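You operate a simulated robot arm through the tools that you are given. There is no shell and no other tool. Be economical: measure what you need, move in short steps, check, and stop when the job is done.

You run a simulated two-armed robot. Do the job below in one go: nothing can be reset, and whatever is moved stays where it is left.

## Task
Pick up the blue screen from the top of the wall bench with one hand, pass it to the other hand and put it on the top of the grey bench.

It is judged by the outcome, as a careful person would: the job done as asked, and still so three seconds after it is handed in. It fails if anything else is knocked over, pushed out of place, dropped, spilled or broken.

## Robot
Two 7-joint arms with two-finger parallel grippers on one trunk, on a base that drives. Base frame: it is fixed to the floor where the robot stands at the start and does not move with it; the origin is under the middle of the robot, x ahead of it, y to its left, z up; the surface under the hand at the start is at about z = 0.88. Readings come in m, degrees, newtons and seconds.
The left shoulder is at the start at [0.07, 0.188, 1.19], the right one opposite. With the tool pointing down near the work surface each hand reaches from about 0.32 to 0.8 m from the robot's upright axis, wherever it stands, measured 20 degrees to its own side. Places, roughly: blue screen (19x4x25 cm) [0.5, 0.2, 1]; top of the grey bench [-1.5, -0.4, 0.8]. Payload 3.91 kg a hand.
The tool frame of a hand sits at the grasp point between the pads (the TCP): z along the fingers, y along the line on which they close. The tips reach 0.03 m beyond it. Largest opening 0.11 m; finger width 0.02, thickness 0.01; the body of the gripper, 0.048 by 0.112 m, starts 0.055 m behind the TCP.
Orientation is that of the tool frame in the base frame, as a unit quaternion [x, y, z, w]. With the fingers straight down and closing along the base's y, the tool's x points along the base's -x, its y along +y and its z along -z.

## Interface
- The arms move only by the tool step_arm. It takes "left_deltas", "right_deltas" or both (then of equal length, played together; a hand with none holds still); each is text: rows parted by semicolons, each of 6 numbers parted by spaces: the shift along the base's x, y, z in m, then the turn, a rotation vector about the base's x, y, z in degrees. In form: tx ty tz wx wy wz; .... A call has 1 to 20 rows; each row is the pose to reach, as a shift and turn from the pose commanded when the call began. "left_hand" and "right_hand" are, for a hand that has rows, the finger opening in m, from 0 to 0.11, set as the call begins (left out, the last holds). Rows are played at 5 a second. More than 0.05 m and 8.6 degrees between two rows, or a gripper value outside its range, and nothing of the call is played. Where a pose cannot be reached the arm comes as near as it can. A force on the tool above 40 N (or 10 N above the force at the start of the call, whichever is more), or a blocked arm, ends the call early, and 0.2 s more pass. Each finger travels about 0.072 m/s and halts on what it meets, pressing with about 38 N; the grip force reading is that of the motor and also rises with nothing between the fingers. The clock runs only during rows and for 0.2 s after the last one: add rows that repeat a pose to give the fingers time. It gives the time, the measured TCP pose, the force on the tool (base axes), the opening and the grip force at its end, in the units of the frame above (readings bear some noise), with the torque about the TCP (base axes, N m) and any sound that the robot's microphone picked up.
- Cameras (640 x 400 px; columns grow to the right, rows downward): "scene" is now at [0.1271, 0.034, 1.4091]; the picture's right is [0.40, -0.92, 0.00], its down [-0.59, -0.26, -0.77] and it looks along [0.70, 0.31, -0.64] (base axes); focal length 252 px, centre (320, 200). "left" rides on the left gripper at [0.072, -0.017, -0.103] in its tool frame; the picture's right is [0.23, 0.97, 0.00], its down [-0.76, 0.18, -0.62] and it looks along [-0.61, 0.14, 0.78] (tool axes); focal length 222 px, centre (320, 200). "right" rides on the right gripper at [0.072, 0.017, -0.103] in its tool frame; the picture's right is [-0.23, 0.97, 0.00], its down [-0.76, -0.18, -0.62] and it looks along [-0.61, -0.14, 0.78] (tool axes); focal length 222 px, centre (320, 200). There is no depth. A picture from a camera that has moved, and an enlarged one, comes with that camera's place and axes in the base frame and with its lens.
- grab_frame(camera): a new picture of that camera. No time passes.
- move_column(by): slides the trunk up (or, below 0, down) by that many m; the arms and the scene camera ride with it, the base frame stays. It gives what a move gives, with no picture.
- drive_base(legs): drives the robot by 1 to 6 legs, each [ahead, turn to the left] in m and degrees, along the robot's own axes; the way and the turn of a leg run together, so that a leg with both is an arc; at most 1.5 m and 180 degrees a leg. The arms and the cameras ride along, it lands a little off, and it stops where it bumps. It gives what a move gives.
- turn_head(pan, tilt): turns the head with the scene camera to pan (to the left, within 86 degrees either way) and tilt (down, from -29 to 69), counted from straight ahead of the robot. It gives what a move gives.
- zoom(camera, box): a new picture of the part [left, top, right, bottom] of that camera's present view, enlarged. No time passes.
- finish_job(): hands the job in; it is judged then, once.

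Work in short steps. Places have to be worked out from the pictures, the camera data and where the tool is seen: move nearer, look again, correct. Check each grasp and each placing, and mend what went wrong. You have 120 turns and 92 pictures in all, those below and enlarged ones among them. Open the grippers and draw the arms clear of the work before you hand the job in, unless the task says otherwise; then end with one line.

The tools are called after "Call:" as name(argument=value, ...) on one line, values as JSON. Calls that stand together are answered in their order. step_arm: Moves the arms, as the interface text tells. Its arguments: {"type":"object","properties":{"left_deltas":{"type":"string"},"left_hand":{"type":"number"},"right_deltas":{"type":"string"},"right_hand":{"type":"number"}},"required":[]} The other tools are called the same way: move_column (by) slides the trunk up or down; drive_base (legs) drives the base; turn_head (pan, tilt) turns the head that bears the scene camera; grab_frame (camera) takes a picture; zoom (camera, box) takes an enlarged picture of a part of a camera's view; finish_job () hands the job in.

At the start:

```text
time_s: 0.0
left_ee_pos: [0.3829, 0.3746, 1.1926]
left_tool_rot: [0.0, 1.0, 0.0, 0.0]
left_ft_force: [-0.2, -0.8, -0.1]
left_wrist_torque: [0.04, -0.05, -0.02]
left_finger_gap: 0.1102
left_grip_force: 0.1
right_ee_pos: [0.4564, 0.0062, 1.2436]
right_tool_rot: [0.0, 1.0, 0.001, 0.0]
right_ft_force: [0.4, 0.0, -0.4]
right_wrist_torque: [0.02, -0.01, -0.03]
right_finger_gap: 0.1101
right_grip_force: 0.1
trunk travel left (down, up): [-0.7, 0.24]
robot x, y, heading: [-0.0003, 0.0045, 0.1]
head pan, tilt: [23.5, 39.9]
```

scene: 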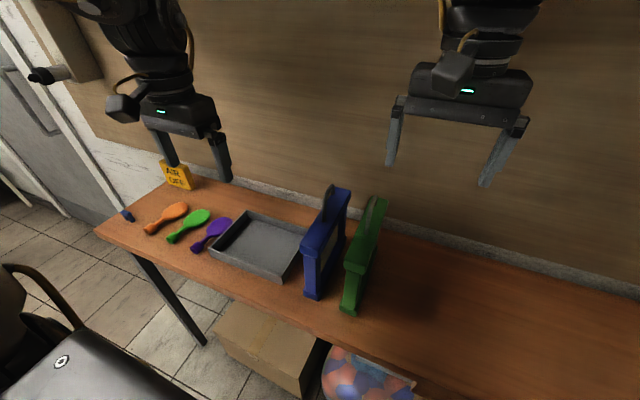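
right: 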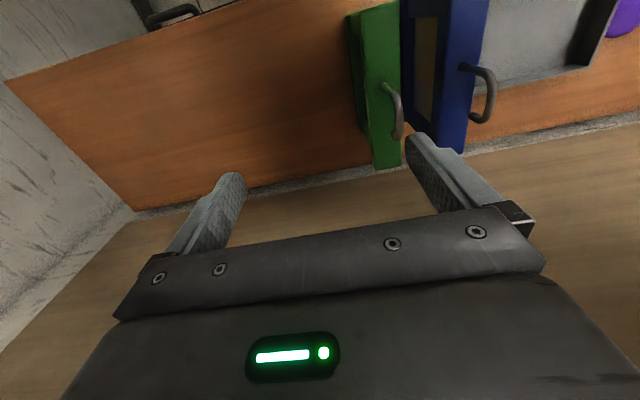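
left: 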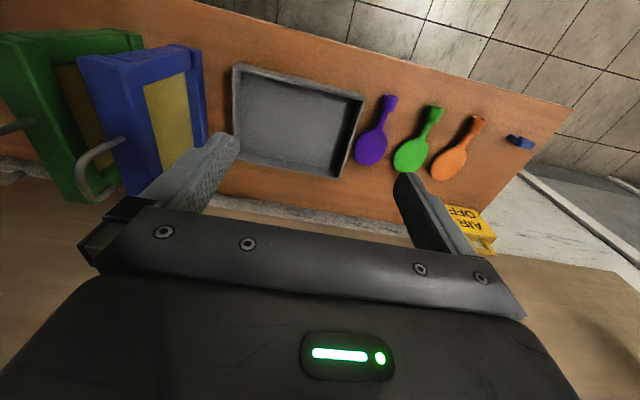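

I'll look closely at the blue screen first to work out where it stands and what its parts are.

Call:
zoom(camera="scene", box=[240, 160, 440, 330])

Call:
zoom(camera="left", box=[0, 20, 260, 220])

```text
2.35 times, centred on (340, 245) of scene
camera zoom: at [0.1271, 0.034, 1.4091], right [0.4, -0.92, 0.0], down [-0.59, -0.26, -0.77], along [0.7, 0.31, -0.64], focal length 592 px, centre (273, 94)
```

zoom: 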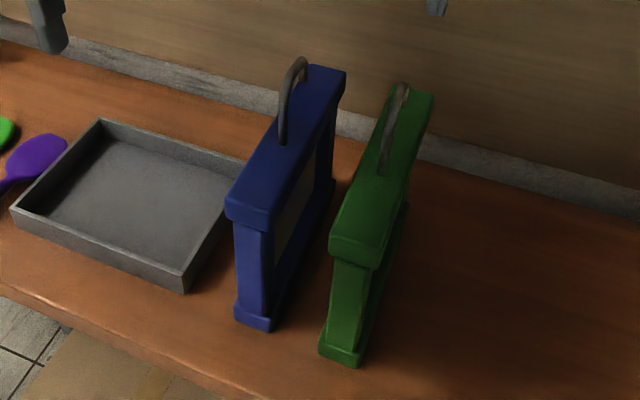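

```text
2.00 times, centred on (130, 120) of left
camera zoom: at [0.3109, 0.3588, 1.2944], right [-0.23, 0.97, 0.0], down [0.76, 0.18, 0.62], along [0.61, 0.14, -0.78], focal length 444 px, centre (700, 360)
```

zoom: 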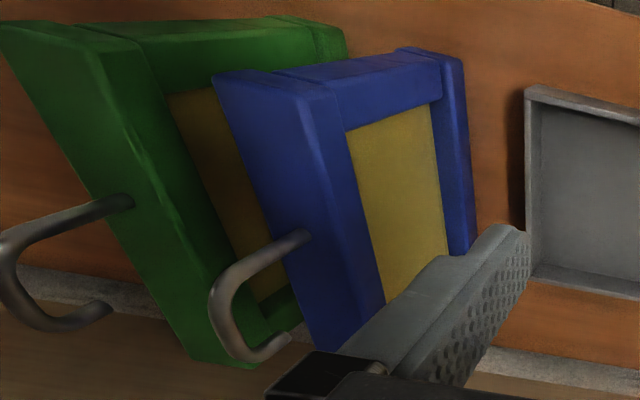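

The blue screen stands with its long side along x, centred near (0.47, 0.167). Its top is at z≈1.065 with a wire handle above, and the green screen is about 4.5 cm to its right. I'll grip the near top corner with a pitched left hand, then take the handle with the right. First I'll look around the sides before backing up for room.

Call:
turn_head(pan=-86, tilt=30)

Call:
grab_frame(camera="scene")

Call:
turn_head(pan=86, tilt=30)

Call:
grab_frame(camera="scene")

```text
time_s: 1.9
left_ee_pos: [0.3837, 0.3754, 1.1908]
left_tool_rot: [0.0, 1.0, 0.0, 0.0]
left_ft_force: [-0.2, 0.4, -0.7]
left_wrist_torque: [-0.02, -0.02, -0.03]
left_finger_gap: 0.11
left_grip_force: 0.1
right_ee_pos: [0.4575, 0.0058, 1.2434]
right_tool_rot: [0.0, 1.0, 0.0, 0.0]
right_ft_force: [0.6, 0.6, 0.4]
right_wrist_torque: [0.02, 0.04, 0.02]
right_finger_gap: 0.1102
right_grip_force: 0.0
trunk travel left (down, up): [-0.7, 0.24]
robot x, y, heading: [-0.0039, 0.0018, 0.2]
head pan, tilt: [-85.9, 30.0]
```

```text
86 pictures are left
camera scene: at [0.0555, -0.0902, 1.4244], right [-1.0, -0.07, 0.0], down [-0.04, 0.5, -0.87], along [0.06, -0.86, -0.5], focal length 252 px, centre (320, 200)
```

scene: 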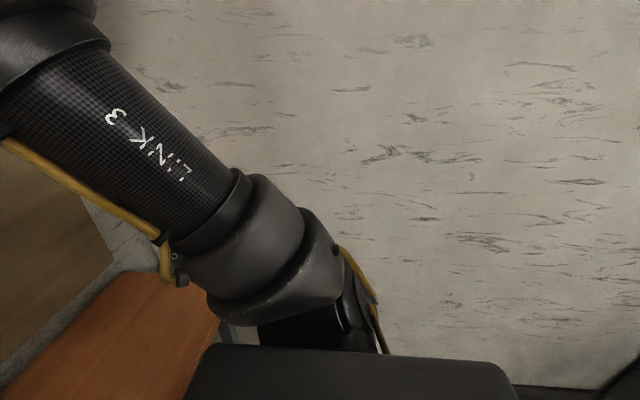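

```text
time_s: 4.5
left_ee_pos: [0.384, 0.3755, 1.1908]
left_tool_rot: [0.001, 1.0, 0.0, 0.0]
left_ft_force: [0.8, -0.8, 0.3]
left_wrist_torque: [0.0, 0.0, 0.01]
left_finger_gap: 0.1102
left_grip_force: 0.1
right_ee_pos: [0.4579, 0.0047, 1.2438]
right_tool_rot: [-0.001, 1.0, 0.0, 0.0]
right_ft_force: [-0.2, 0.1, -0.2]
right_wrist_torque: [-0.03, 0.01, 0.0]
right_finger_gap: 0.1098
right_grip_force: 0.0
trunk travel left (down, up): [-0.7, 0.24]
robot x, y, heading: [0.0026, -0.0036, -0.1]
head pan, tilt: [85.9, 30.0]
```

```text
85 pictures are left
camera scene: at [0.0555, 0.0903, 1.4244], right [1.0, -0.07, 0.0], down [-0.04, -0.5, -0.87], along [0.06, 0.86, -0.5], focal length 252 px, centre (320, 200)
```

scene: 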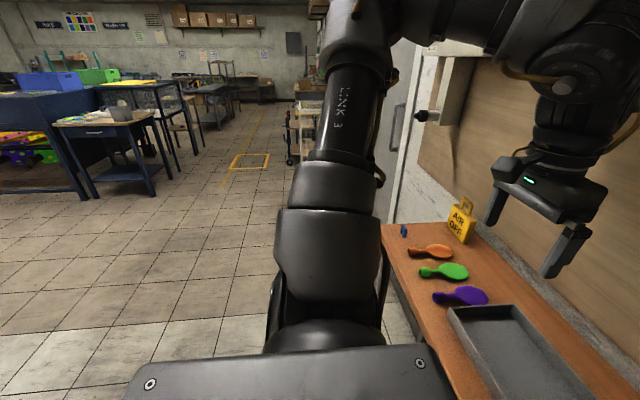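

The left side is open, and there is a wall on the right. I'll back up 0.2 m and look at the bench again.

Call:
drive_base(legs=[[-0.2, 0]])

Call:
turn_head(pan=12, tilt=35)

Call:
grab_frame(camera="scene")

```text
time_s: 6.1
left_ee_pos: [0.1846, 0.3745, 1.1913]
left_tool_rot: [0.001, 1.0, 0.0, 0.0]
left_ft_force: [-0.4, -0.1, -0.1]
left_wrist_torque: [0.0, -0.01, -0.01]
left_finger_gap: 0.1102
left_grip_force: 0.1
right_ee_pos: [0.2565, 0.0068, 1.243]
right_tool_rot: [0.001, 1.0, -0.001, 0.0]
right_ft_force: [0.4, -0.4, 0.0]
right_wrist_torque: [-0.04, 0.02, 0.0]
right_finger_gap: 0.1099
right_grip_force: 0.0
trunk travel left (down, up): [-0.7, 0.24]
robot x, y, heading: [-0.2005, 0.0021, -0.2]
head pan, tilt: [85.9, 30.0]
```

```text
time_s: 7.5
left_ee_pos: [0.1841, 0.3754, 1.1911]
left_tool_rot: [-0.001, 1.0, 0.0, 0.0]
left_ft_force: [0.0, 0.5, -0.6]
left_wrist_torque: [-0.02, 0.02, 0.01]
left_finger_gap: 0.1099
left_grip_force: 0.1
right_ee_pos: [0.2575, 0.0055, 1.244]
right_tool_rot: [0.0, 1.0, 0.0, 0.0]
right_ft_force: [0.4, 0.2, -0.6]
right_wrist_torque: [0.02, -0.04, 0.01]
right_finger_gap: 0.11
right_grip_force: 0.0
trunk travel left (down, up): [-0.7, 0.24]
robot x, y, heading: [-0.2016, 0.0025, -0.1]
head pan, tilt: [12.0, 35.0]
```

```text
84 pictures are left
camera scene: at [-0.065, 0.0184, 1.4166], right [0.21, -0.98, 0.0], down [-0.56, -0.12, -0.82], along [0.8, 0.17, -0.57], focal length 252 px, centre (320, 200)
```

scene: 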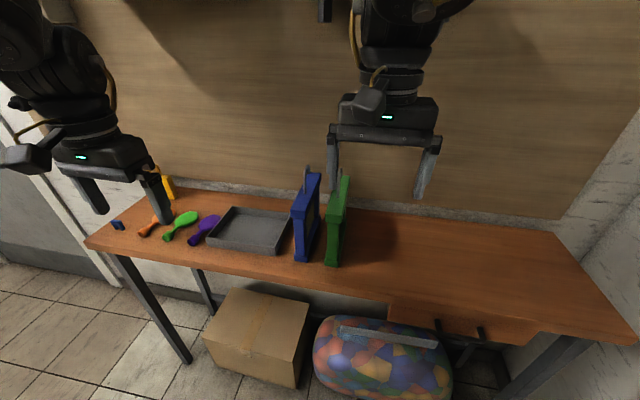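

The view agrees with my estimate. I'll move the right hand aside and bring the left hand to a 45° pitched pre-grasp about 10 cm short of the near top corner, opening 0.075 m.

Call:
step_arm(left_deltas="0.02 -0.03 0 0 -7.5 0; 0.04 -0.06 -0.01 0 -15 0; 0.06 -0.09 -0.02 0 -22.5 0; 0.085 -0.125 -0.035 0 -30 0; 0.11 -0.155 -0.05 0 -37.5 0; 0.13 -0.18 -0.065 0 -45 0; 0.15 -0.208 -0.082 0 -45 0; 0.15 -0.208 -0.082 0 -45 0", left_hand=0.075, right_deltas="0 -0.03 0 0 0 0; 0 -0.06 0 0 0 0; 0 -0.09 0 0 0 0; 0 -0.12 0 0 0 0; 0 -0.15 0 0 0 0; 0 -0.15 0 0 0 0; 0 -0.15 0 0 0 0; 0 -0.15 0 0 0 0")

Call:
grab_frame(camera="left")

Call:
grab_frame(camera="scene")

```text
time_s: 9.3
left_ee_pos: [0.3968, 0.2101, 1.1263]
left_tool_rot: [0.001, 0.923, 0.0, 0.385]
left_ft_force: [-0.2, 0.3, 0.6]
left_wrist_torque: [-0.02, 0.0, 0.0]
left_finger_gap: 0.0752
left_grip_force: 0.0
left hand out of reach, approached as far as the arm can: row 3, 4, 5, 6, 7, 8
right_ee_pos: [0.2484, -0.138, 1.2425]
right_tool_rot: [0.002, 1.0, 0.001, 0.002]
right_ft_force: [-0.3, 0.4, 1.0]
right_wrist_torque: [0.01, -0.07, 0.0]
right_finger_gap: 0.11
right_grip_force: 0.1
right hand out of reach, approached as far as the arm can: row 5, 6, 7, 8
trunk travel left (down, up): [-0.7, 0.24]
robot x, y, heading: [-0.1995, -0.0001, -0.0]
head pan, tilt: [12.0, 35.0]
```

```text
83 pictures are left
camera left: at [0.2723, 0.1946, 1.1473], right [-0.16, 0.97, -0.16], down [0.1, 0.18, 0.98], along [0.98, 0.14, -0.12], focal length 222 px, centre (320, 200)
```

left: 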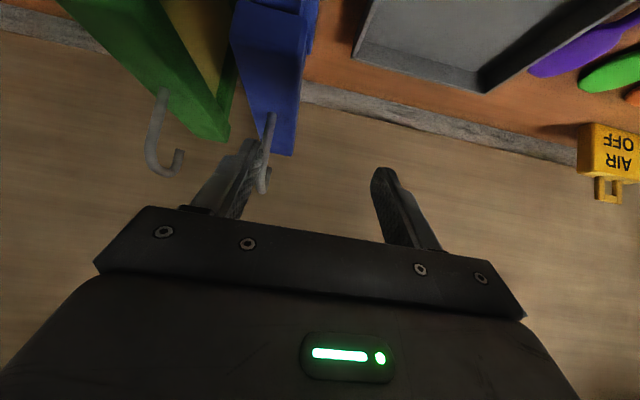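

```text
82 pictures are left
camera scene: at [-0.0681, 0.0175, 1.417], right [0.21, -0.98, 0.0], down [-0.56, -0.12, -0.82], along [0.8, 0.17, -0.57], focal length 252 px, centre (320, 200)
```

scene: 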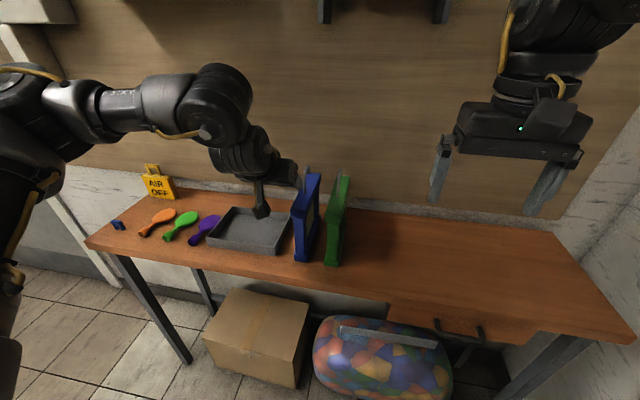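

The pitched pose is too close to the robot's body for the arm to fold into, so I need to stand further back. The handle looks like a hook, so I'll zoom in on it before moving.

Call:
zoom(camera="scene", box=[260, 140, 380, 280])

Call:
drive_base(legs=[[-0.13, 0]])

Call:
grab_frame(camera="left")

```text
2.86 times, centred on (320, 210) of scene
camera zoom: at [-0.0681, 0.0175, 1.417], right [0.21, -0.98, 0.0], down [-0.56, -0.12, -0.82], along [0.8, 0.17, -0.57], focal length 719 px, centre (320, 171)
```

zoom: 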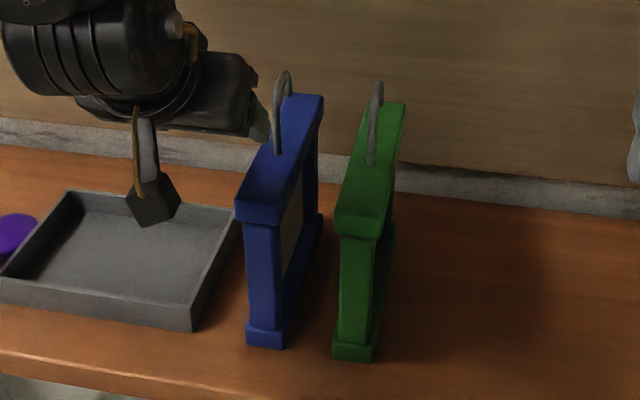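

```text
time_s: 10.6
left_ee_pos: [0.2682, 0.2111, 1.124]
left_tool_rot: [0.001, 0.924, -0.001, 0.382]
left_ft_force: [-0.1, -1.0, -0.2]
left_wrist_torque: [0.03, 0.0, -0.02]
left_finger_gap: 0.0748
left_grip_force: 0.1
right_ee_pos: [0.1204, -0.135, 1.2413]
right_tool_rot: [0.0, 1.0, 0.001, 0.0]
right_ft_force: [-1.1, 0.5, 0.3]
right_wrist_torque: [0.03, 0.02, 0.01]
right_finger_gap: 0.11
right_grip_force: 0.1
trunk travel left (down, up): [-0.7, 0.24]
robot x, y, heading: [-0.3277, -0.0008, 0.0]
head pan, tilt: [12.0, 35.0]
```

```text
80 pictures are left
camera left: at [0.1436, 0.1955, 1.1457], right [-0.16, 0.97, -0.16], down [0.1, 0.18, 0.98], along [0.98, 0.14, -0.13], focal length 222 px, centre (320, 200)
```

left: 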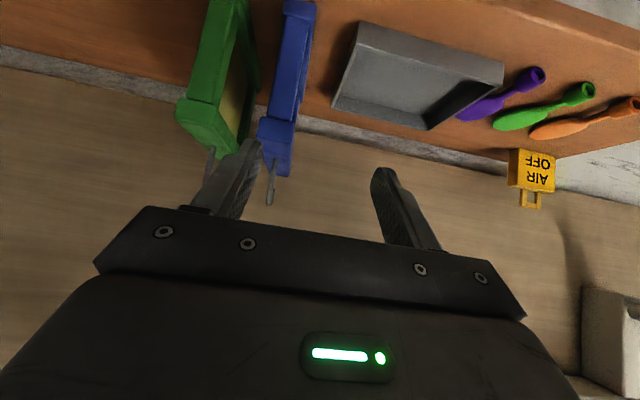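

From here the near top edge back-projects to y≈0.167, which agrees. A tiny move will show what pose the arm's command now starts from.

Call:
step_arm(left_deltas="0 0 0 0 0 0; 0 0 0 0 0 0")

```text
time_s: 11.2
left_ee_pos: [0.2678, 0.2124, 1.1249]
left_tool_rot: [0.002, 0.924, -0.001, 0.382]
left_ft_force: [0.4, -0.5, 0.4]
left_wrist_torque: [0.01, -0.02, 0.03]
left_finger_gap: 0.0749
left_grip_force: 0.2
right_ee_pos: [0.1202, -0.1356, 1.2422]
right_tool_rot: [0.002, 1.0, 0.001, 0.0]
right_ft_force: [-0.3, 0.1, -0.6]
right_wrist_torque: [0.02, -0.01, 0.0]
right_finger_gap: 0.1099
right_grip_force: 0.0
trunk travel left (down, up): [-0.7, 0.24]
robot x, y, heading: [-0.3291, 0.0006, 0.2]
head pan, tilt: [12.0, 35.0]
```

The arm stays put. I'll move to the pre-grasp pose, lined up with y=0.167.

Call:
step_arm(left_deltas="0.02 -0.02 0 0 0 0; 0.04 -0.035 -0.005 0 0 0; 0.062 -0.045 -0.012 0 0 0; 0.062 -0.045 -0.012 0 0 0")

Call:
grab_frame(camera="left")

Call:
zoom(camera="scene", box=[240, 120, 400, 240])

```text
time_s: 12.2
left_ee_pos: [0.2674, 0.2116, 1.1237]
left_tool_rot: [0.001, 0.924, 0.0, 0.381]
left_ft_force: [-0.3, -0.2, -0.1]
left_wrist_torque: [0.01, 0.0, -0.01]
left_finger_gap: 0.0746
left_grip_force: 0.1
left hand out of reach, approached as far as the arm can: row 1, 2, 3, 4
right_ee_pos: [0.1199, -0.1363, 1.2412]
right_tool_rot: [0.002, 1.0, 0.001, -0.001]
right_ft_force: [0.1, -0.1, -0.6]
right_wrist_torque: [-0.01, -0.01, -0.01]
right_finger_gap: 0.1098
right_grip_force: 0.1
trunk travel left (down, up): [-0.7, 0.24]
robot x, y, heading: [-0.3332, 0.003, -0.2]
head pan, tilt: [12.0, 35.0]
```

```text
79 pictures are left
camera left: at [0.1435, 0.1955, 1.1457], right [-0.16, 0.97, -0.16], down [0.1, 0.18, 0.98], along [0.98, 0.14, -0.13], focal length 222 px, centre (320, 200)
```

left: 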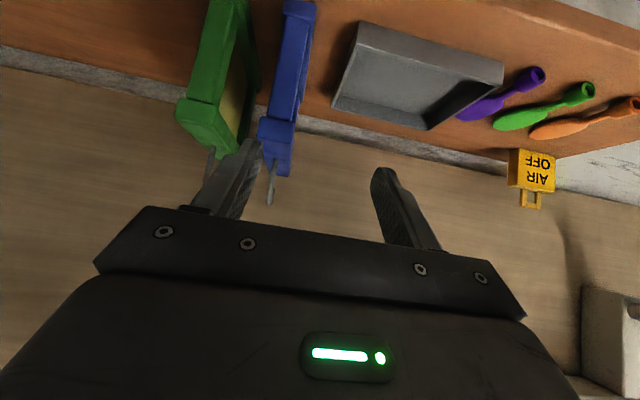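

```text
3.33 times, centred on (320, 180) of scene
camera zoom: at [-0.1959, 0.0184, 1.4166], right [0.21, -0.98, 0.0], down [-0.56, -0.12, -0.82], along [0.8, 0.17, -0.57], focal length 839 px, centre (320, 267)
```

zoom: 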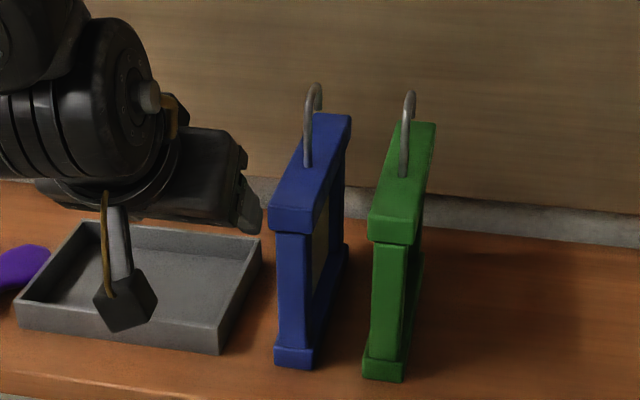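

The commands evidently ride with the base, so the commanded x is still about 0.204. I'll shift further forward from there.

Call:
step_arm(left_deltas="0.03 0 0 0 0 0; 0.06 0 0 0 0 0; 0.08 0 0.004 0 0 0; 0.08 0 0.004 0 0 0")

```text
time_s: 13.2
left_ee_pos: [0.317, 0.224, 1.1269]
left_tool_rot: [0.002, 0.924, -0.001, 0.382]
left_ft_force: [-0.6, 0.7, -0.1]
left_wrist_torque: [0.01, -0.02, -0.04]
left_finger_gap: 0.0751
left_grip_force: 0.1
left hand out of reach, approached as far as the arm can: row 1, 2, 3, 4
right_ee_pos: [0.1205, -0.1362, 1.2409]
right_tool_rot: [0.001, 1.0, 0.002, 0.0]
right_ft_force: [0.5, -0.3, -0.3]
right_wrist_torque: [-0.03, -0.03, -0.01]
right_finger_gap: 0.1098
right_grip_force: 0.0
trunk travel left (down, up): [-0.7, 0.24]
robot x, y, heading: [-0.3286, 0.0, 0.2]
head pan, tilt: [12.0, 35.0]
```

The y reading suggests that unreached commands did accumulate, so the command is probably at y≈0.12. I'll restore y to test this.

Call:
step_arm(left_deltas="0 0.045 0.01 0 0 0; 0 0.045 0.01 0 0 0; 0 0.045 0.01 0 0 0")

```text
time_s: 14.0
left_ee_pos: [0.3167, 0.2661, 1.1381]
left_tool_rot: [0.001, 0.924, 0.0, 0.382]
left_ft_force: [-0.2, -0.5, 0.1]
left_wrist_torque: [-0.01, -0.04, 0.03]
left_finger_gap: 0.0749
left_grip_force: 0.1
right_ee_pos: [0.12, -0.1366, 1.2411]
right_tool_rot: [0.002, 1.0, 0.001, -0.001]
right_ft_force: [-0.4, -0.3, 0.5]
right_wrist_torque: [-0.03, 0.06, -0.02]
right_finger_gap: 0.1099
right_grip_force: 0.0
trunk travel left (down, up): [-0.7, 0.24]
robot x, y, heading: [-0.329, 0.0013, -0.1]
head pan, tilt: [12.0, 35.0]
```

Moves do start from the reached pose. With the hand facing straight ahead the left wrist stops at about y=0.21, so I'll test in free air whether yawing the hand 30° right lets it go further right.

Call:
step_arm(left_deltas="0 0 0.02 0 0 -7.5; -0.01 -0.01 0.04 0 0 -15; -0.01 -0.03 0.05 0 0 -22.5; -0.02 -0.05 0.06 0 0 -30; -0.02 -0.08 0.06 0 0 -30; -0.02 -0.1 0.06 0 0 -30; -0.02 -0.12 0.06 0 0 -30; -0.02 -0.12 0.06 0 0 -30")

```text
time_s: 15.8
left_ee_pos: [0.2989, 0.1505, 1.1965]
left_tool_rot: [0.24, 0.892, -0.099, 0.369]
left_ft_force: [0.0, -0.1, -0.6]
left_wrist_torque: [0.03, -0.02, -0.01]
left_finger_gap: 0.075
left_grip_force: 0.0
right_ee_pos: [0.1202, -0.1354, 1.2417]
right_tool_rot: [0.001, 1.0, 0.002, 0.001]
right_ft_force: [-0.2, 0.0, -0.5]
right_wrist_torque: [0.01, -0.01, 0.02]
right_finger_gap: 0.1101
right_grip_force: 0.1
trunk travel left (down, up): [-0.7, 0.24]
robot x, y, heading: [-0.3279, 0.0024, 0.0]
head pan, tilt: [12.0, 35.0]
```

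That works. I'll check the lower height and a bit further right at the same yaw, still in free space in front of the screen.

Call:
step_arm(left_deltas="-0.01 0 -0.05 0 0 0; -0.02 0 -0.1 0 0 0; -0.02 0 -0.15 0 0 0; -0.02 -0.03 -0.15 0 0 0; -0.02 -0.05 -0.15 0 0 0; -0.02 -0.05 -0.15 0 0 0")

```text
refused: row 1 steps farther than a row can; nothing moved
```

The first step was just over the limit, so I'll use smaller ones.

Call:
step_arm(left_deltas="-0.01 0 -0.04 0 0 0; -0.02 0 -0.08 0 0 0; -0.02 0 -0.12 0 0 0; -0.02 0 -0.15 0 0 0; -0.02 -0.03 -0.15 0 0 0; -0.02 -0.05 -0.15 0 0 0; -0.02 -0.05 -0.15 0 0 0")

```text
time_s: 17.4
left_ee_pos: [0.2684, 0.13, 1.0549]
left_tool_rot: [0.24, 0.893, -0.099, 0.368]
left_ft_force: [-0.8, 0.8, 0.6]
left_wrist_torque: [-0.03, -0.02, 0.02]
left_finger_gap: 0.0752
left_grip_force: 0.0
left hand out of reach, approached as far as the arm can: row 5, 6, 7
right_ee_pos: [0.1197, -0.1364, 1.242]
right_tool_rot: [0.001, 1.0, 0.001, 0.001]
right_ft_force: [0.3, -0.7, 0.2]
right_wrist_torque: [0.03, 0.01, -0.02]
right_finger_gap: 0.1099
right_grip_force: 0.1
trunk travel left (down, up): [-0.7, 0.24]
robot x, y, heading: [-0.3321, 0.0027, -0.1]
head pan, tilt: [12.0, 35.0]
```

At working height with a 30° yaw the left hand needs y≥0.13. Mirroring this with the right hand is better, because the robot can then stand on the open left side facing 30° right instead of near the right wall. I'll raise the left hand, level it, and tuck it in.

Call:
step_arm(left_deltas="0 0 0.04 0 0 0; 0 0.02 0.08 0 0 7.5; 0 0.04 0.12 0 0 15; 0 0.06 0.16 0 0 22.5; 0 0.1 0.19 0 0 30; 0 0.12 0.19 0 0 30; 0 0.12 0.19 0 0 30", left_hand=0.11)

Call:
step_arm(left_deltas="-0.01 0.01 0 0 7.5 0; -0.02 0.02 0 0 15 0; -0.03 0.03 0 0 22.5 0; -0.05 0.04 0 0 30 0; -0.07 0.04 0 0 37.5 0; -0.09 0.04 0 0 45 0; -0.1 0.04 0 0 45 0")

```text
time_s: 19.0
left_ee_pos: [0.2705, 0.2497, 1.2447]
left_tool_rot: [0.001, 0.924, 0.0, 0.382]
left_ft_force: [0.0, 0.2, 0.1]
left_wrist_torque: [-0.01, 0.03, 0.05]
left_finger_gap: 0.1103
left_grip_force: 0.1
left hand out of reach, approached as far as the arm can: row 4
right_ee_pos: [0.1209, -0.1363, 1.2414]
right_tool_rot: [0.0, 1.0, 0.002, 0.0]
right_ft_force: [-0.6, 0.1, 0.2]
right_wrist_torque: [0.03, 0.0, 0.02]
right_finger_gap: 0.1103
right_grip_force: 0.2
trunk travel left (down, up): [-0.7, 0.24]
robot x, y, heading: [-0.3295, 0.001, -0.2]
head pan, tilt: [12.0, 35.0]
```

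```text
time_s: 20.6
left_ee_pos: [0.1418, 0.3079, 1.2152]
left_tool_rot: [0.0, 1.0, -0.002, 0.0]
left_ft_force: [0.2, -0.1, -0.2]
left_wrist_torque: [-0.01, -0.01, -0.01]
left_finger_gap: 0.1099
left_grip_force: 0.1
left hand out of reach, approached as far as the arm can: row 4, 5, 6, 7
right_ee_pos: [0.1198, -0.1359, 1.2425]
right_tool_rot: [0.001, 1.0, 0.001, 0.001]
right_ft_force: [0.1, 0.6, 0.1]
right_wrist_torque: [0.02, 0.01, 0.0]
right_finger_gap: 0.11
right_grip_force: 0.0
trunk travel left (down, up): [-0.7, 0.24]
robot x, y, heading: [-0.3316, 0.0003, 0.1]
head pan, tilt: [12.0, 35.0]
```

The hands are compact now. I'll turn left 90° and look down the lane before driving.

Call:
drive_base(legs=[[0, 90]])

Call:
turn_head(pan=0, tilt=40)

Call:
grab_frame(camera="scene")

Call:
turn_head(pan=86, tilt=25)

Call:
grab_frame(camera="scene")

```text
time_s: 24.8
left_ee_pos: [-0.6374, 0.476, 1.214]
left_tool_rot: [-0.705, 0.709, -0.002, 0.002]
left_ft_force: [0.0, -0.5, 0.3]
left_wrist_torque: [0.02, 0.01, 0.0]
left_finger_gap: 0.1099
left_grip_force: 0.1
right_ee_pos: [-0.1918, 0.4493, 1.2409]
right_tool_rot: [-0.705, 0.71, 0.001, 0.0]
right_ft_force: [-0.7, 0.0, -0.3]
right_wrist_torque: [-0.04, -0.02, -0.01]
right_finger_gap: 0.1101
right_grip_force: 0.1
trunk travel left (down, up): [-0.7, 0.24]
robot x, y, heading: [-0.3321, 0.0041, 89.9]
head pan, tilt: [12.0, 35.0]
```

```text
time_s: 25.6
left_ee_pos: [-0.6381, 0.4758, 1.215]
left_tool_rot: [-0.705, 0.709, -0.001, 0.003]
left_ft_force: [-0.4, 0.2, -0.1]
left_wrist_torque: [0.02, -0.03, 0.01]
left_finger_gap: 0.11
left_grip_force: 0.2
right_ee_pos: [-0.1932, 0.4512, 1.241]
right_tool_rot: [-0.705, 0.709, 0.002, 0.0]
right_ft_force: [-0.6, -0.7, 0.8]
right_wrist_torque: [-0.01, 0.0, 0.03]
right_finger_gap: 0.1101
right_grip_force: 0.0
trunk travel left (down, up): [-0.7, 0.24]
robot x, y, heading: [-0.3338, -0.0003, 89.8]
head pan, tilt: [0.0, 40.0]
```

```text
77 pictures are left
camera scene: at [-0.3322, 0.1351, 1.4091], right [1.0, 0.0, 0.0], down [0.0, -0.64, -0.77], along [0.0, 0.77, -0.64], focal length 252 px, centre (320, 200)
```

scene: 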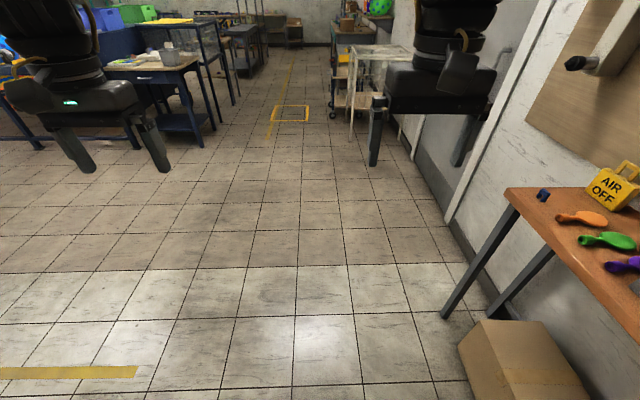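

```text
time_s: 27.2
left_ee_pos: [-0.6379, 0.4765, 1.2143]
left_tool_rot: [-0.706, 0.709, -0.002, 0.003]
left_ft_force: [0.0, 1.3, -0.7]
left_wrist_torque: [0.01, 0.01, 0.0]
left_finger_gap: 0.1099
left_grip_force: 0.0
right_ee_pos: [-0.1939, 0.4503, 1.2427]
right_tool_rot: [-0.705, 0.71, 0.001, 0.0]
right_ft_force: [0.2, 0.1, 0.2]
right_wrist_torque: [0.01, -0.04, 0.03]
right_finger_gap: 0.1101
right_grip_force: 0.0
trunk travel left (down, up): [-0.7, 0.24]
robot x, y, heading: [-0.3289, -0.0, 89.8]
head pan, tilt: [85.9, 25.0]
```

```text
76 pictures are left
camera scene: at [-0.4242, 0.0571, 1.4324], right [0.08, 1.0, 0.0], down [0.42, -0.03, -0.91], along [-0.9, 0.07, -0.42], focal length 252 px, centre (320, 200)
```

scene: 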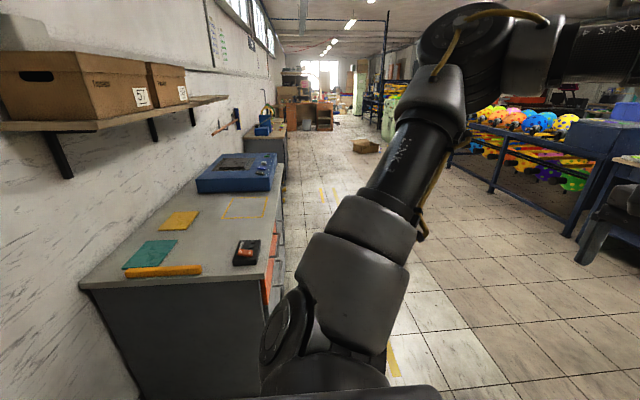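

The lane is clear, and the grey bench is behind along the right wall with some items on top and free space. I'll drive ahead 0.84 m, turn right 120°, then go forward 0.3 m to stand facing the screen from its left.

Call:
drive_base(legs=[[0.84, 0], [0, -120], [0.3, 0]])

Call:
turn_head(pan=-10, tilt=35)

Call:
grab_frame(camera="scene")

```text
time_s: 38.3
left_ee_pos: [0.4962, 0.7712, 1.213]
left_tool_rot: [0.24, 0.971, -0.009, 0.001]
left_ft_force: [0.1, -0.1, 0.7]
left_wrist_torque: [-0.04, 0.02, 0.02]
left_finger_gap: 0.1101
left_grip_force: 0.0
right_ee_pos: [0.2662, 0.3854, 1.2413]
right_tool_rot: [0.244, 0.97, -0.003, 0.001]
right_ft_force: [-0.5, 0.0, 0.3]
right_wrist_torque: [0.0, 0.02, -0.02]
right_finger_gap: 0.11
right_grip_force: 0.1
trunk travel left (down, up): [-0.7, 0.24]
robot x, y, heading: [-0.069, 0.712, -27.5]
head pan, tilt: [85.9, 25.0]
stopped in leg 3: the robot was blocked; the commanded pose is now the measured one
```

```text
time_s: 40.0
left_ee_pos: [0.4965, 0.7711, 1.2139]
left_tool_rot: [0.241, 0.97, -0.008, 0.001]
left_ft_force: [0.7, -1.1, -0.1]
left_wrist_torque: [-0.03, 0.0, 0.02]
left_finger_gap: 0.1098
left_grip_force: 0.0
right_ee_pos: [0.2671, 0.3888, 1.2432]
right_tool_rot: [0.243, 0.97, -0.003, 0.001]
right_ft_force: [0.5, -0.5, -0.6]
right_wrist_torque: [0.01, -0.01, 0.0]
right_finger_gap: 0.1102
right_grip_force: 0.2
trunk travel left (down, up): [-0.7, 0.24]
robot x, y, heading: [-0.0702, 0.7114, -27.5]
head pan, tilt: [-10.0, 35.0]
```

```text
75 pictures are left
camera scene: at [0.0455, 0.6435, 1.4169], right [-0.61, -0.79, 0.01], down [-0.46, 0.34, -0.82], along [0.65, -0.5, -0.57], focal length 252 px, centre (320, 200)
```

scene: 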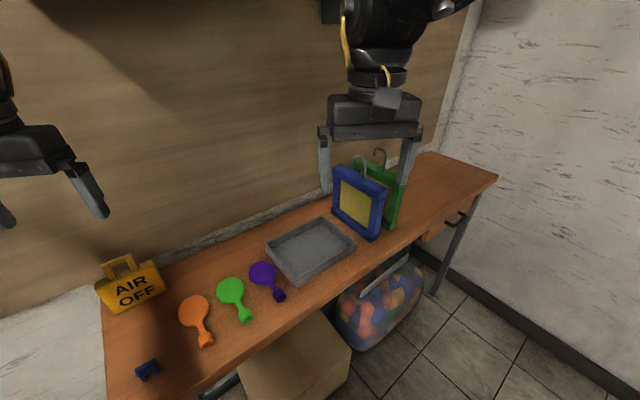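

The robot bumped into something, probably the bench leg or the box. I'll back off slightly and look down to check that nothing moved.

Call:
drive_base(legs=[[-0.04, 0]])

Call:
turn_head(pan=-5, tilt=60)

Call:
grab_frame(camera="scene")

```text
time_s: 40.9
left_ee_pos: [0.464, 0.7791, 1.2115]
left_tool_rot: [0.24, 0.971, -0.005, -0.003]
left_ft_force: [0.3, -0.1, -0.4]
left_wrist_torque: [0.02, 0.03, -0.01]
left_finger_gap: 0.1101
left_grip_force: 0.2
right_ee_pos: [0.2359, 0.3972, 1.2384]
right_tool_rot: [0.244, 0.97, 0.001, -0.003]
right_ft_force: [1.4, -0.2, -0.5]
right_wrist_torque: [0.02, 0.06, -0.01]
right_finger_gap: 0.1101
right_grip_force: 0.0
trunk travel left (down, up): [-0.7, 0.24]
robot x, y, heading: [-0.1038, 0.731, -27.6]
head pan, tilt: [-10.0, 35.0]
```

```text
time_s: 41.8
left_ee_pos: [0.4575, 0.7824, 1.2147]
left_tool_rot: [0.241, 0.971, -0.004, 0.0]
left_ft_force: [-0.5, 0.0, -0.5]
left_wrist_torque: [0.0, -0.03, -0.04]
left_finger_gap: 0.11
left_grip_force: 0.0
right_ee_pos: [0.2277, 0.3993, 1.2421]
right_tool_rot: [0.243, 0.97, 0.001, 0.001]
right_ft_force: [1.0, -0.8, 0.2]
right_wrist_torque: [0.03, -0.04, 0.02]
right_finger_gap: 0.1104
right_grip_force: 0.1
trunk travel left (down, up): [-0.7, 0.24]
robot x, y, heading: [-0.1081, 0.7353, -27.9]
head pan, tilt: [-5.0, 60.0]
```

```text
74 pictures are left
camera scene: at [-0.0069, 0.6718, 1.3825], right [-0.54, -0.84, 0.0], down [-0.73, 0.47, -0.5], along [0.42, -0.27, -0.87], focal length 252 px, centre (320, 200)
```

scene: 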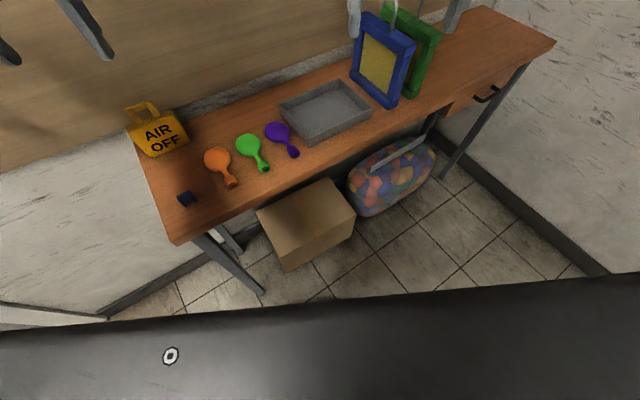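

The objects on the bench are all still standing and the box matches its earlier place, so the base most likely touched the bench leg at its front left. From here the corner is about 0.72 ahead and 0.26 to the right, which is good for the right arm. I'll zoom on the screen to refine its position.

Call:
turn_head(pan=-18, tilt=35)

Call:
zoom(camera="scene", box=[250, 130, 410, 250])

```text
time_s: 42.7
left_ee_pos: [0.4604, 0.7821, 1.2149]
left_tool_rot: [0.241, 0.971, -0.005, 0.001]
left_ft_force: [0.0, 0.1, 0.2]
left_wrist_torque: [0.0, 0.02, 0.03]
left_finger_gap: 0.1099
left_grip_force: 0.0
right_ee_pos: [0.2301, 0.3987, 1.2403]
right_tool_rot: [0.244, 0.97, 0.0, 0.0]
right_ft_force: [0.6, -0.2, 0.6]
right_wrist_torque: [0.01, 0.0, 0.02]
right_finger_gap: 0.1098
right_grip_force: 0.1
trunk travel left (down, up): [-0.7, 0.24]
robot x, y, heading: [-0.103, 0.7352, -27.8]
head pan, tilt: [-18.0, 35.0]
```

```text
3.33 times, centred on (330, 190) of scene
camera zoom: at [-0.0002, 0.6444, 1.4165], right [-0.72, -0.7, 0.0], down [-0.4, 0.41, -0.82], along [0.57, -0.59, -0.57], focal length 839 px, centre (287, 233)
```

zoom: 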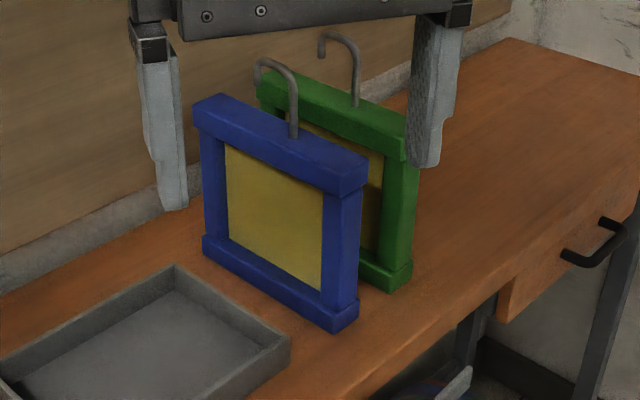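

The refined position is x 0.383–0.573, y 0.148–0.187, top z≈1.058, with the hook rising near x≈0.46 to z≈1.125 and curling towards the wall. I'll line the right hand up with the world axes, opening 0.075, then pitch it and go to the pre-grasp.

Call:
step_arm(right_deltas="0.01 -0.03 0 0 0 7; 0.02 -0.06 0 0 0 14; 0.02 -0.08 0 0 0 21; 0.02 -0.1 0 0 0 27.8; 0.02 -0.1 0 0 0 27.8", right_hand=0.075)

Call:
step_arm(right_deltas="0.01 -0.02 -0.02 0 -7.5 0; 0.02 -0.04 -0.04 0 -15 0; 0.04 -0.06 -0.06 0 -22.5 0; 0.05 -0.08 -0.08 0 -30 0; 0.06 -0.1 -0.1 0 -37.5 0; 0.08 -0.13 -0.125 0 -45 0; 0.08 -0.13 -0.125 0 -45 0")

Call:
grab_frame(camera="right")

Call:
grab_frame(camera="scene")

```text
time_s: 43.9
left_ee_pos: [0.459, 0.7813, 1.215]
left_tool_rot: [0.242, 0.97, -0.004, 0.0]
left_ft_force: [0.9, -0.5, -0.5]
left_wrist_torque: [0.02, 0.03, 0.0]
left_finger_gap: 0.1102
left_grip_force: 0.0
right_ee_pos: [0.2274, 0.5142, 1.2266]
right_tool_rot: [0.004, 1.0, 0.003, 0.0]
right_ft_force: [1.2, -0.1, 0.3]
right_wrist_torque: [0.02, 0.01, 0.01]
right_finger_gap: 0.075
right_grip_force: 0.1
right hand out of reach, approached as far as the arm can: row 1, 2, 3, 4, 5
trunk travel left (down, up): [-0.7, 0.24]
robot x, y, heading: [-0.105, 0.7282, -28.0]
head pan, tilt: [-18.0, 35.0]
```

```text
time_s: 45.5
left_ee_pos: [0.4583, 0.7823, 1.215]
left_tool_rot: [0.242, 0.97, -0.005, 0.0]
left_ft_force: [0.3, 0.2, 0.1]
left_wrist_torque: [-0.03, -0.02, -0.02]
left_finger_gap: 0.1099
left_grip_force: 0.0
right_ee_pos: [0.2845, 0.4744, 1.0873]
right_tool_rot: [0.02, 0.922, -0.012, 0.386]
right_ft_force: [-0.8, -0.4, 0.1]
right_wrist_torque: [0.01, 0.0, 0.0]
right_finger_gap: 0.0751
right_grip_force: 0.2
right hand out of reach, approached as far as the arm can: row 1, 2, 3, 4, 5, 6, 7
trunk travel left (down, up): [-0.7, 0.24]
robot x, y, heading: [-0.0992, 0.7287, -27.8]
head pan, tilt: [-18.0, 35.0]
```

```text
72 pictures are left
camera right: at [0.1607, 0.4973, 1.1075], right [0.2, 0.97, 0.16], down [0.08, -0.18, 0.98], along [0.98, -0.19, -0.11], focal length 222 px, centre (320, 200)
```

right: 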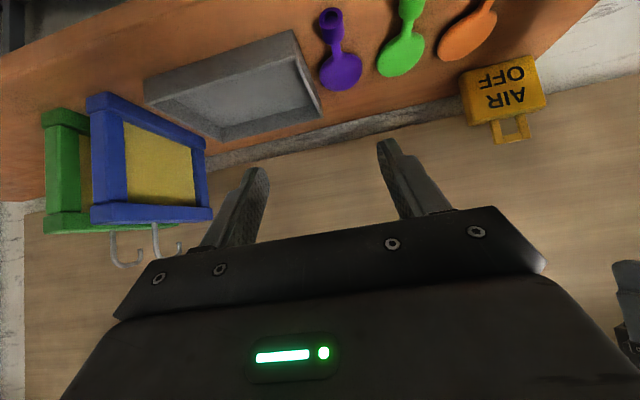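

```text
71 pictures are left
camera scene: at [-0.0013, 0.6452, 1.4168], right [-0.72, -0.7, 0.0], down [-0.4, 0.41, -0.82], along [0.57, -0.59, -0.57], focal length 252 px, centre (320, 200)
```

scene: 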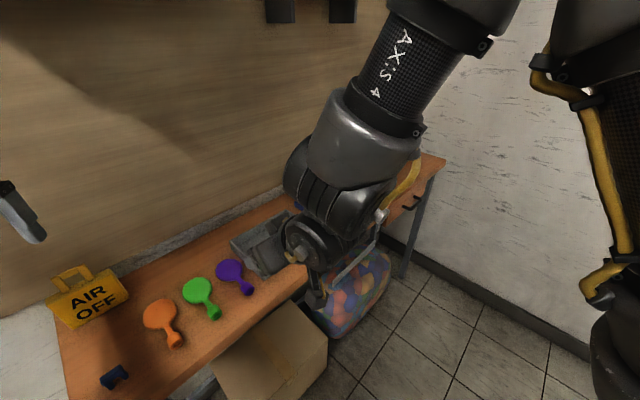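

The arm now has room to move along to the screen. I'll shift right to y=0.167, correcting a 2.5° leftover yaw.

Call:
step_arm(right_deltas="0 -0.04 0.01 0 0 0; 0 -0.08 0.02 0 0 0; 0.01 -0.12 0.026 0 0 1; 0.02 -0.16 0.026 0 0 2.5; 0.03 -0.2 0.026 0 0 2.5; 0.04 -0.24 0.026 0 0 2.5; 0.045 -0.28 0.026 0 0 2.5; 0.045 -0.307 0.026 0 0 2.5; 0.045 -0.307 0.026 0 0 2.5")

Call:
grab_frame(camera="right")

Call:
grab_frame(camera="scene")

```text
time_s: 47.5
left_ee_pos: [0.4592, 0.7804, 1.2142]
left_tool_rot: [0.241, 0.971, -0.005, 0.0]
left_ft_force: [0.9, 0.4, 0.1]
left_wrist_torque: [0.03, -0.01, -0.03]
left_finger_gap: 0.11
left_grip_force: 0.1
right_ee_pos: [0.259, 0.481, 1.1136]
right_tool_rot: [-0.013, 0.927, 0.006, 0.375]
right_ft_force: [0.5, -0.1, 1.0]
right_wrist_torque: [0.0, 0.0, 0.03]
right_finger_gap: 0.0751
right_grip_force: 0.0
right hand out of reach, approached as far as the arm can: row 1, 2, 3, 4, 5, 6, 7, 8, 9
trunk travel left (down, up): [-0.7, 0.24]
robot x, y, heading: [-0.1059, 0.7304, -27.8]
head pan, tilt: [-18.0, 35.0]
```

```text
70 pictures are left
camera right: at [0.1339, 0.4931, 1.139], right [0.13, 0.98, 0.16], down [0.12, -0.18, 0.98], along [0.98, -0.11, -0.14], focal length 222 px, centre (320, 200)
```

right: 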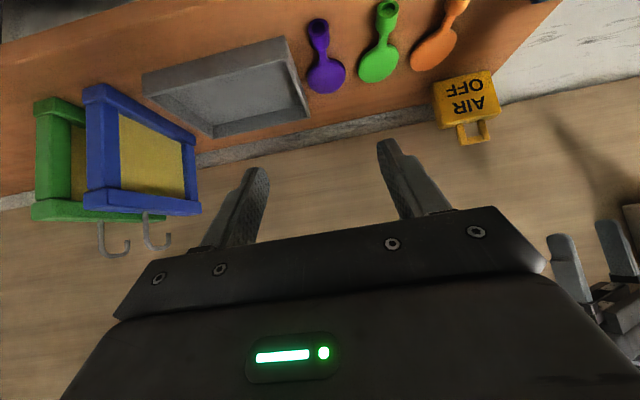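

```text
69 pictures are left
camera scene: at [-0.0007, 0.6434, 1.4166], right [-0.72, -0.7, 0.0], down [-0.4, 0.41, -0.82], along [0.57, -0.59, -0.57], focal length 252 px, centre (320, 200)
```

scene: 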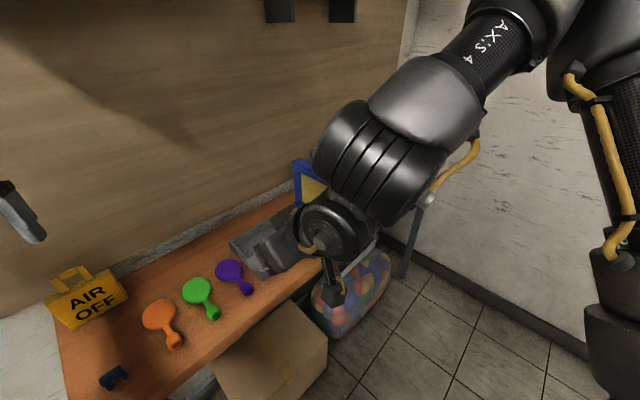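

The arm got caught at a joint limit by yawing too close in. I'll undo that: raise the hand, yaw it back to the robot's forward direction, and move it outward.

Call:
step_arm(right_deltas="0 -0.01 0.03 0 0 -7; -0.01 -0.03 0.06 0 0 -14; -0.02 -0.06 0.09 0 0 -21; -0.03 -0.1 0.12 0 0 -28; -0.04 -0.14 0.12 0 0 -28; -0.04 -0.18 0.12 0 0 -28; -0.04 -0.206 0.12 0 0 -28; -0.04 -0.206 0.12 0 0 -28")

```text
refused: row 4 steps farther than a row can; nothing moved
```

The steps were slightly too long, so I'll split them finer.

Call:
step_arm(right_deltas="0 -0.01 0.03 0 0 -7; -0.01 -0.03 0.06 0 0 -14; -0.02 -0.06 0.09 0 0 -21; -0.03 -0.09 0.11 0 0 -28; -0.04 -0.13 0.12 0 0 -28; -0.04 -0.17 0.12 0 0 -28; -0.04 -0.206 0.12 0 0 -28; -0.04 -0.206 0.12 0 0 -28")

```text
time_s: 49.3
left_ee_pos: [0.459, 0.7801, 1.2129]
left_tool_rot: [0.241, 0.971, -0.004, 0.001]
left_ft_force: [-0.1, 0.7, 0.0]
left_wrist_torque: [-0.01, 0.0, 0.01]
left_finger_gap: 0.1099
left_grip_force: 0.2
right_ee_pos: [0.2145, 0.3223, 1.2355]
right_tool_rot: [0.208, 0.9, -0.083, 0.373]
right_ft_force: [0.4, -0.4, 0.0]
right_wrist_torque: [0.0, -0.01, 0.01]
right_finger_gap: 0.0751
right_grip_force: 0.1
right hand out of reach, approached as far as the arm can: row 6, 7, 8
trunk travel left (down, up): [-0.7, 0.24]
robot x, y, heading: [-0.1076, 0.728, -27.7]
head pan, tilt: [-18.0, 35.0]
```

It is free again. I'll move out forward to about 0.66 ahead and 0.27 to the right, staying above the screen height.

Call:
step_arm(right_deltas="0.035 -0.02 0 0 0 0; 0.07 -0.04 0 0 0 0; 0.1 -0.07 0 0 0 0; 0.115 -0.105 -0.01 0 0 0; 0.134 -0.142 -0.02 0 0 0; 0.134 -0.142 -0.02 0 0 0")

Call:
grab_frame(camera="scene")

```text
time_s: 50.7
left_ee_pos: [0.4587, 0.7829, 1.2148]
left_tool_rot: [0.242, 0.97, -0.005, 0.001]
left_ft_force: [0.2, -0.1, 0.4]
left_wrist_torque: [-0.02, -0.04, 0.02]
left_finger_gap: 0.1101
left_grip_force: 0.2
right_ee_pos: [0.2338, 0.3144, 1.2216]
right_tool_rot: [0.209, 0.9, -0.083, 0.374]
right_ft_force: [0.1, 0.3, 0.3]
right_wrist_torque: [-0.04, -0.03, 0.01]
right_finger_gap: 0.0749
right_grip_force: 0.1
right hand out of reach, approached as far as the arm can: row 1, 2, 3, 4, 5, 6
trunk travel left (down, up): [-0.7, 0.24]
robot x, y, heading: [-0.1045, 0.7318, -27.9]
head pan, tilt: [-18.0, 35.0]
```

```text
68 pictures are left
camera scene: at [-0.0002, 0.6442, 1.4166], right [-0.72, -0.7, 0.0], down [-0.4, 0.41, -0.82], along [0.57, -0.59, -0.57], focal length 252 px, centre (320, 200)
```

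scene: 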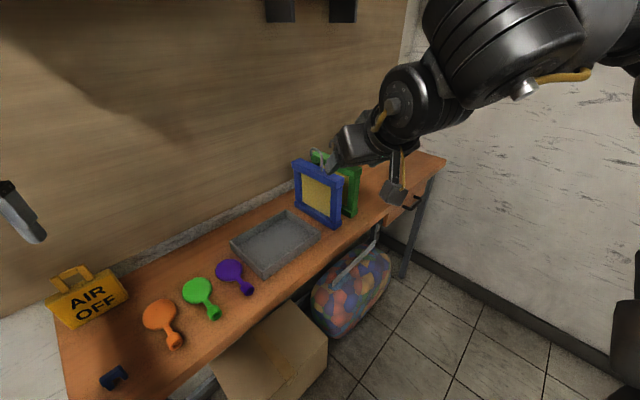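

The pitched pose keeps hitting wrist limits. New plan: both hands point straight down, one at each top end of the screen about 15 cm apart with the hook between them. I'll level the right hand first, rotating it back about the robot's lateral axis.

Call:
step_arm(right_deltas="0 0 0 3.5 6.6 0; 0 0 0 7 13.2 0; 0 0 0 10.5 19.9 0; 0 0 0.01 14 26.5 0; 0 0 0.02 17.5 33.1 0; 0 0 0.02 21 39.8 0; 0 0 0.02 21 39.8 0")

```text
time_s: 52.3
left_ee_pos: [0.4574, 0.7781, 1.2144]
left_tool_rot: [0.242, 0.97, -0.004, 0.001]
left_ft_force: [-0.3, 0.0, 0.0]
left_wrist_torque: [-0.03, 0.0, 0.01]
left_finger_gap: 0.1099
left_grip_force: 0.2
right_ee_pos: [0.2191, 0.3927, 1.2226]
right_tool_rot: [0.231, 0.973, 0.015, 0.003]
right_ft_force: [0.1, -0.2, -0.3]
right_wrist_torque: [0.02, 0.02, -0.04]
right_finger_gap: 0.075
right_grip_force: 0.0
right hand out of reach, approached as far as the arm can: row 1, 2, 3, 4, 5, 6, 7
trunk travel left (down, up): [-0.7, 0.24]
robot x, y, heading: [-0.1059, 0.7303, -27.8]
head pan, tilt: [-18.0, 35.0]
```

I'll try moving the levelled hand outward to see whether the limit eases with the tool pointing down.

Call:
step_arm(right_deltas="0.03 -0.025 0 0 0 0; 0.06 -0.05 0 0 0 0; 0.09 -0.08 0 0 0 0; 0.12 -0.11 0 0 0 0; 0.145 -0.135 0 0 0 0; 0.155 -0.144 0 0 0 0; 0.155 -0.144 0 0 0 0")

Call:
grab_frame(camera="scene")

```text
time_s: 53.9
left_ee_pos: [0.4602, 0.782, 1.2152]
left_tool_rot: [0.241, 0.971, -0.005, 0.0]
left_ft_force: [-0.6, -0.3, -1.1]
left_wrist_torque: [0.0, 0.02, -0.01]
left_finger_gap: 0.1098
left_grip_force: 0.0
right_ee_pos: [0.2978, 0.4073, 1.2056]
right_tool_rot: [0.231, 0.973, 0.015, 0.003]
right_ft_force: [1.1, -0.2, 0.3]
right_wrist_torque: [-0.03, -0.05, 0.0]
right_finger_gap: 0.0747
right_grip_force: 0.1
right hand out of reach, approached as far as the arm can: row 1, 2, 3, 4, 5, 6, 7
trunk travel left (down, up): [-0.7, 0.24]
robot x, y, heading: [-0.1072, 0.7322, -27.4]
head pan, tilt: [-18.0, 35.0]
```

```text
67 pictures are left
camera scene: at [0.0003, 0.6443, 1.4166], right [-0.72, -0.7, 0.0], down [-0.4, 0.41, -0.82], along [0.57, -0.59, -0.57], focal length 252 px, centre (320, 200)
```

scene: 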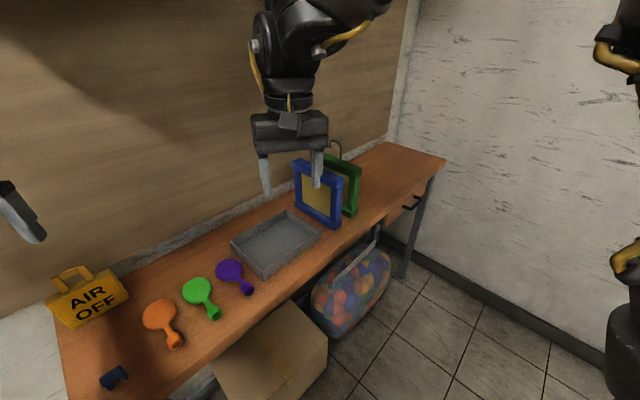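

The wrist is working above shoulder height, which is awkward for the arm. I'll raise the trunk 0.22 m so the screen's top sits at a comfortable working height, then retry.

Call:
move_column(by=0.22)

Call:
step_arm(right_deltas="0.02 -0.02 -0.04 0 0 0; 0.04 -0.04 -0.08 0 0 0; 0.06 -0.06 -0.12 0 0 0; 0.08 -0.08 -0.16 0 0 0; 0.08 -0.11 -0.18 0 0 0; 0.08 -0.14 -0.18 0 0 0; 0.08 -0.16 -0.18 0 0 0; 0.08 -0.16 -0.18 0 0 0")

```text
time_s: 55.7
left_ee_pos: [0.4584, 0.7824, 1.3966]
left_tool_rot: [0.243, 0.97, 0.001, -0.005]
left_ft_force: [-4.5, -0.8, -9.5]
left_wrist_torque: [0.51, -0.78, -0.18]
left_finger_gap: 0.1099
left_grip_force: 0.0
right_ee_pos: [0.2978, 0.4079, 1.3923]
right_tool_rot: [0.231, 0.973, 0.015, 0.004]
right_ft_force: [-0.4, -0.7, 0.4]
right_wrist_torque: [0.0, -0.02, -0.01]
right_finger_gap: 0.0749
right_grip_force: 0.1
trunk travel left (down, up): [-0.887, 0.053]
robot x, y, heading: [-0.1033, 0.7306, -27.7]
head pan, tilt: [-18.0, 35.0]
stopped: the force on the tool passed its limit at 58 N (the readings are from after the stop); the commanded pose is now the measured one
```

```text
time_s: 57.5
left_ee_pos: [0.4599, 0.7831, 1.3968]
left_tool_rot: [0.242, 0.97, -0.001, -0.004]
left_ft_force: [0.2, -0.4, -5.3]
left_wrist_torque: [0.36, -0.17, 0.06]
left_finger_gap: 0.1099
left_grip_force: 0.0
right_ee_pos: [0.3408, 0.4027, 1.2293]
right_tool_rot: [0.232, 0.973, 0.016, 0.004]
right_ft_force: [0.1, -0.2, 0.2]
right_wrist_torque: [-0.01, -0.01, 0.0]
right_finger_gap: 0.075
right_grip_force: 0.0
right hand out of reach, approached as far as the arm can: row 1, 2, 3, 4, 5, 6, 7, 8
trunk travel left (down, up): [-0.887, 0.053]
robot x, y, heading: [-0.1056, 0.7297, -27.7]
head pan, tilt: [-18.0, 35.0]
```

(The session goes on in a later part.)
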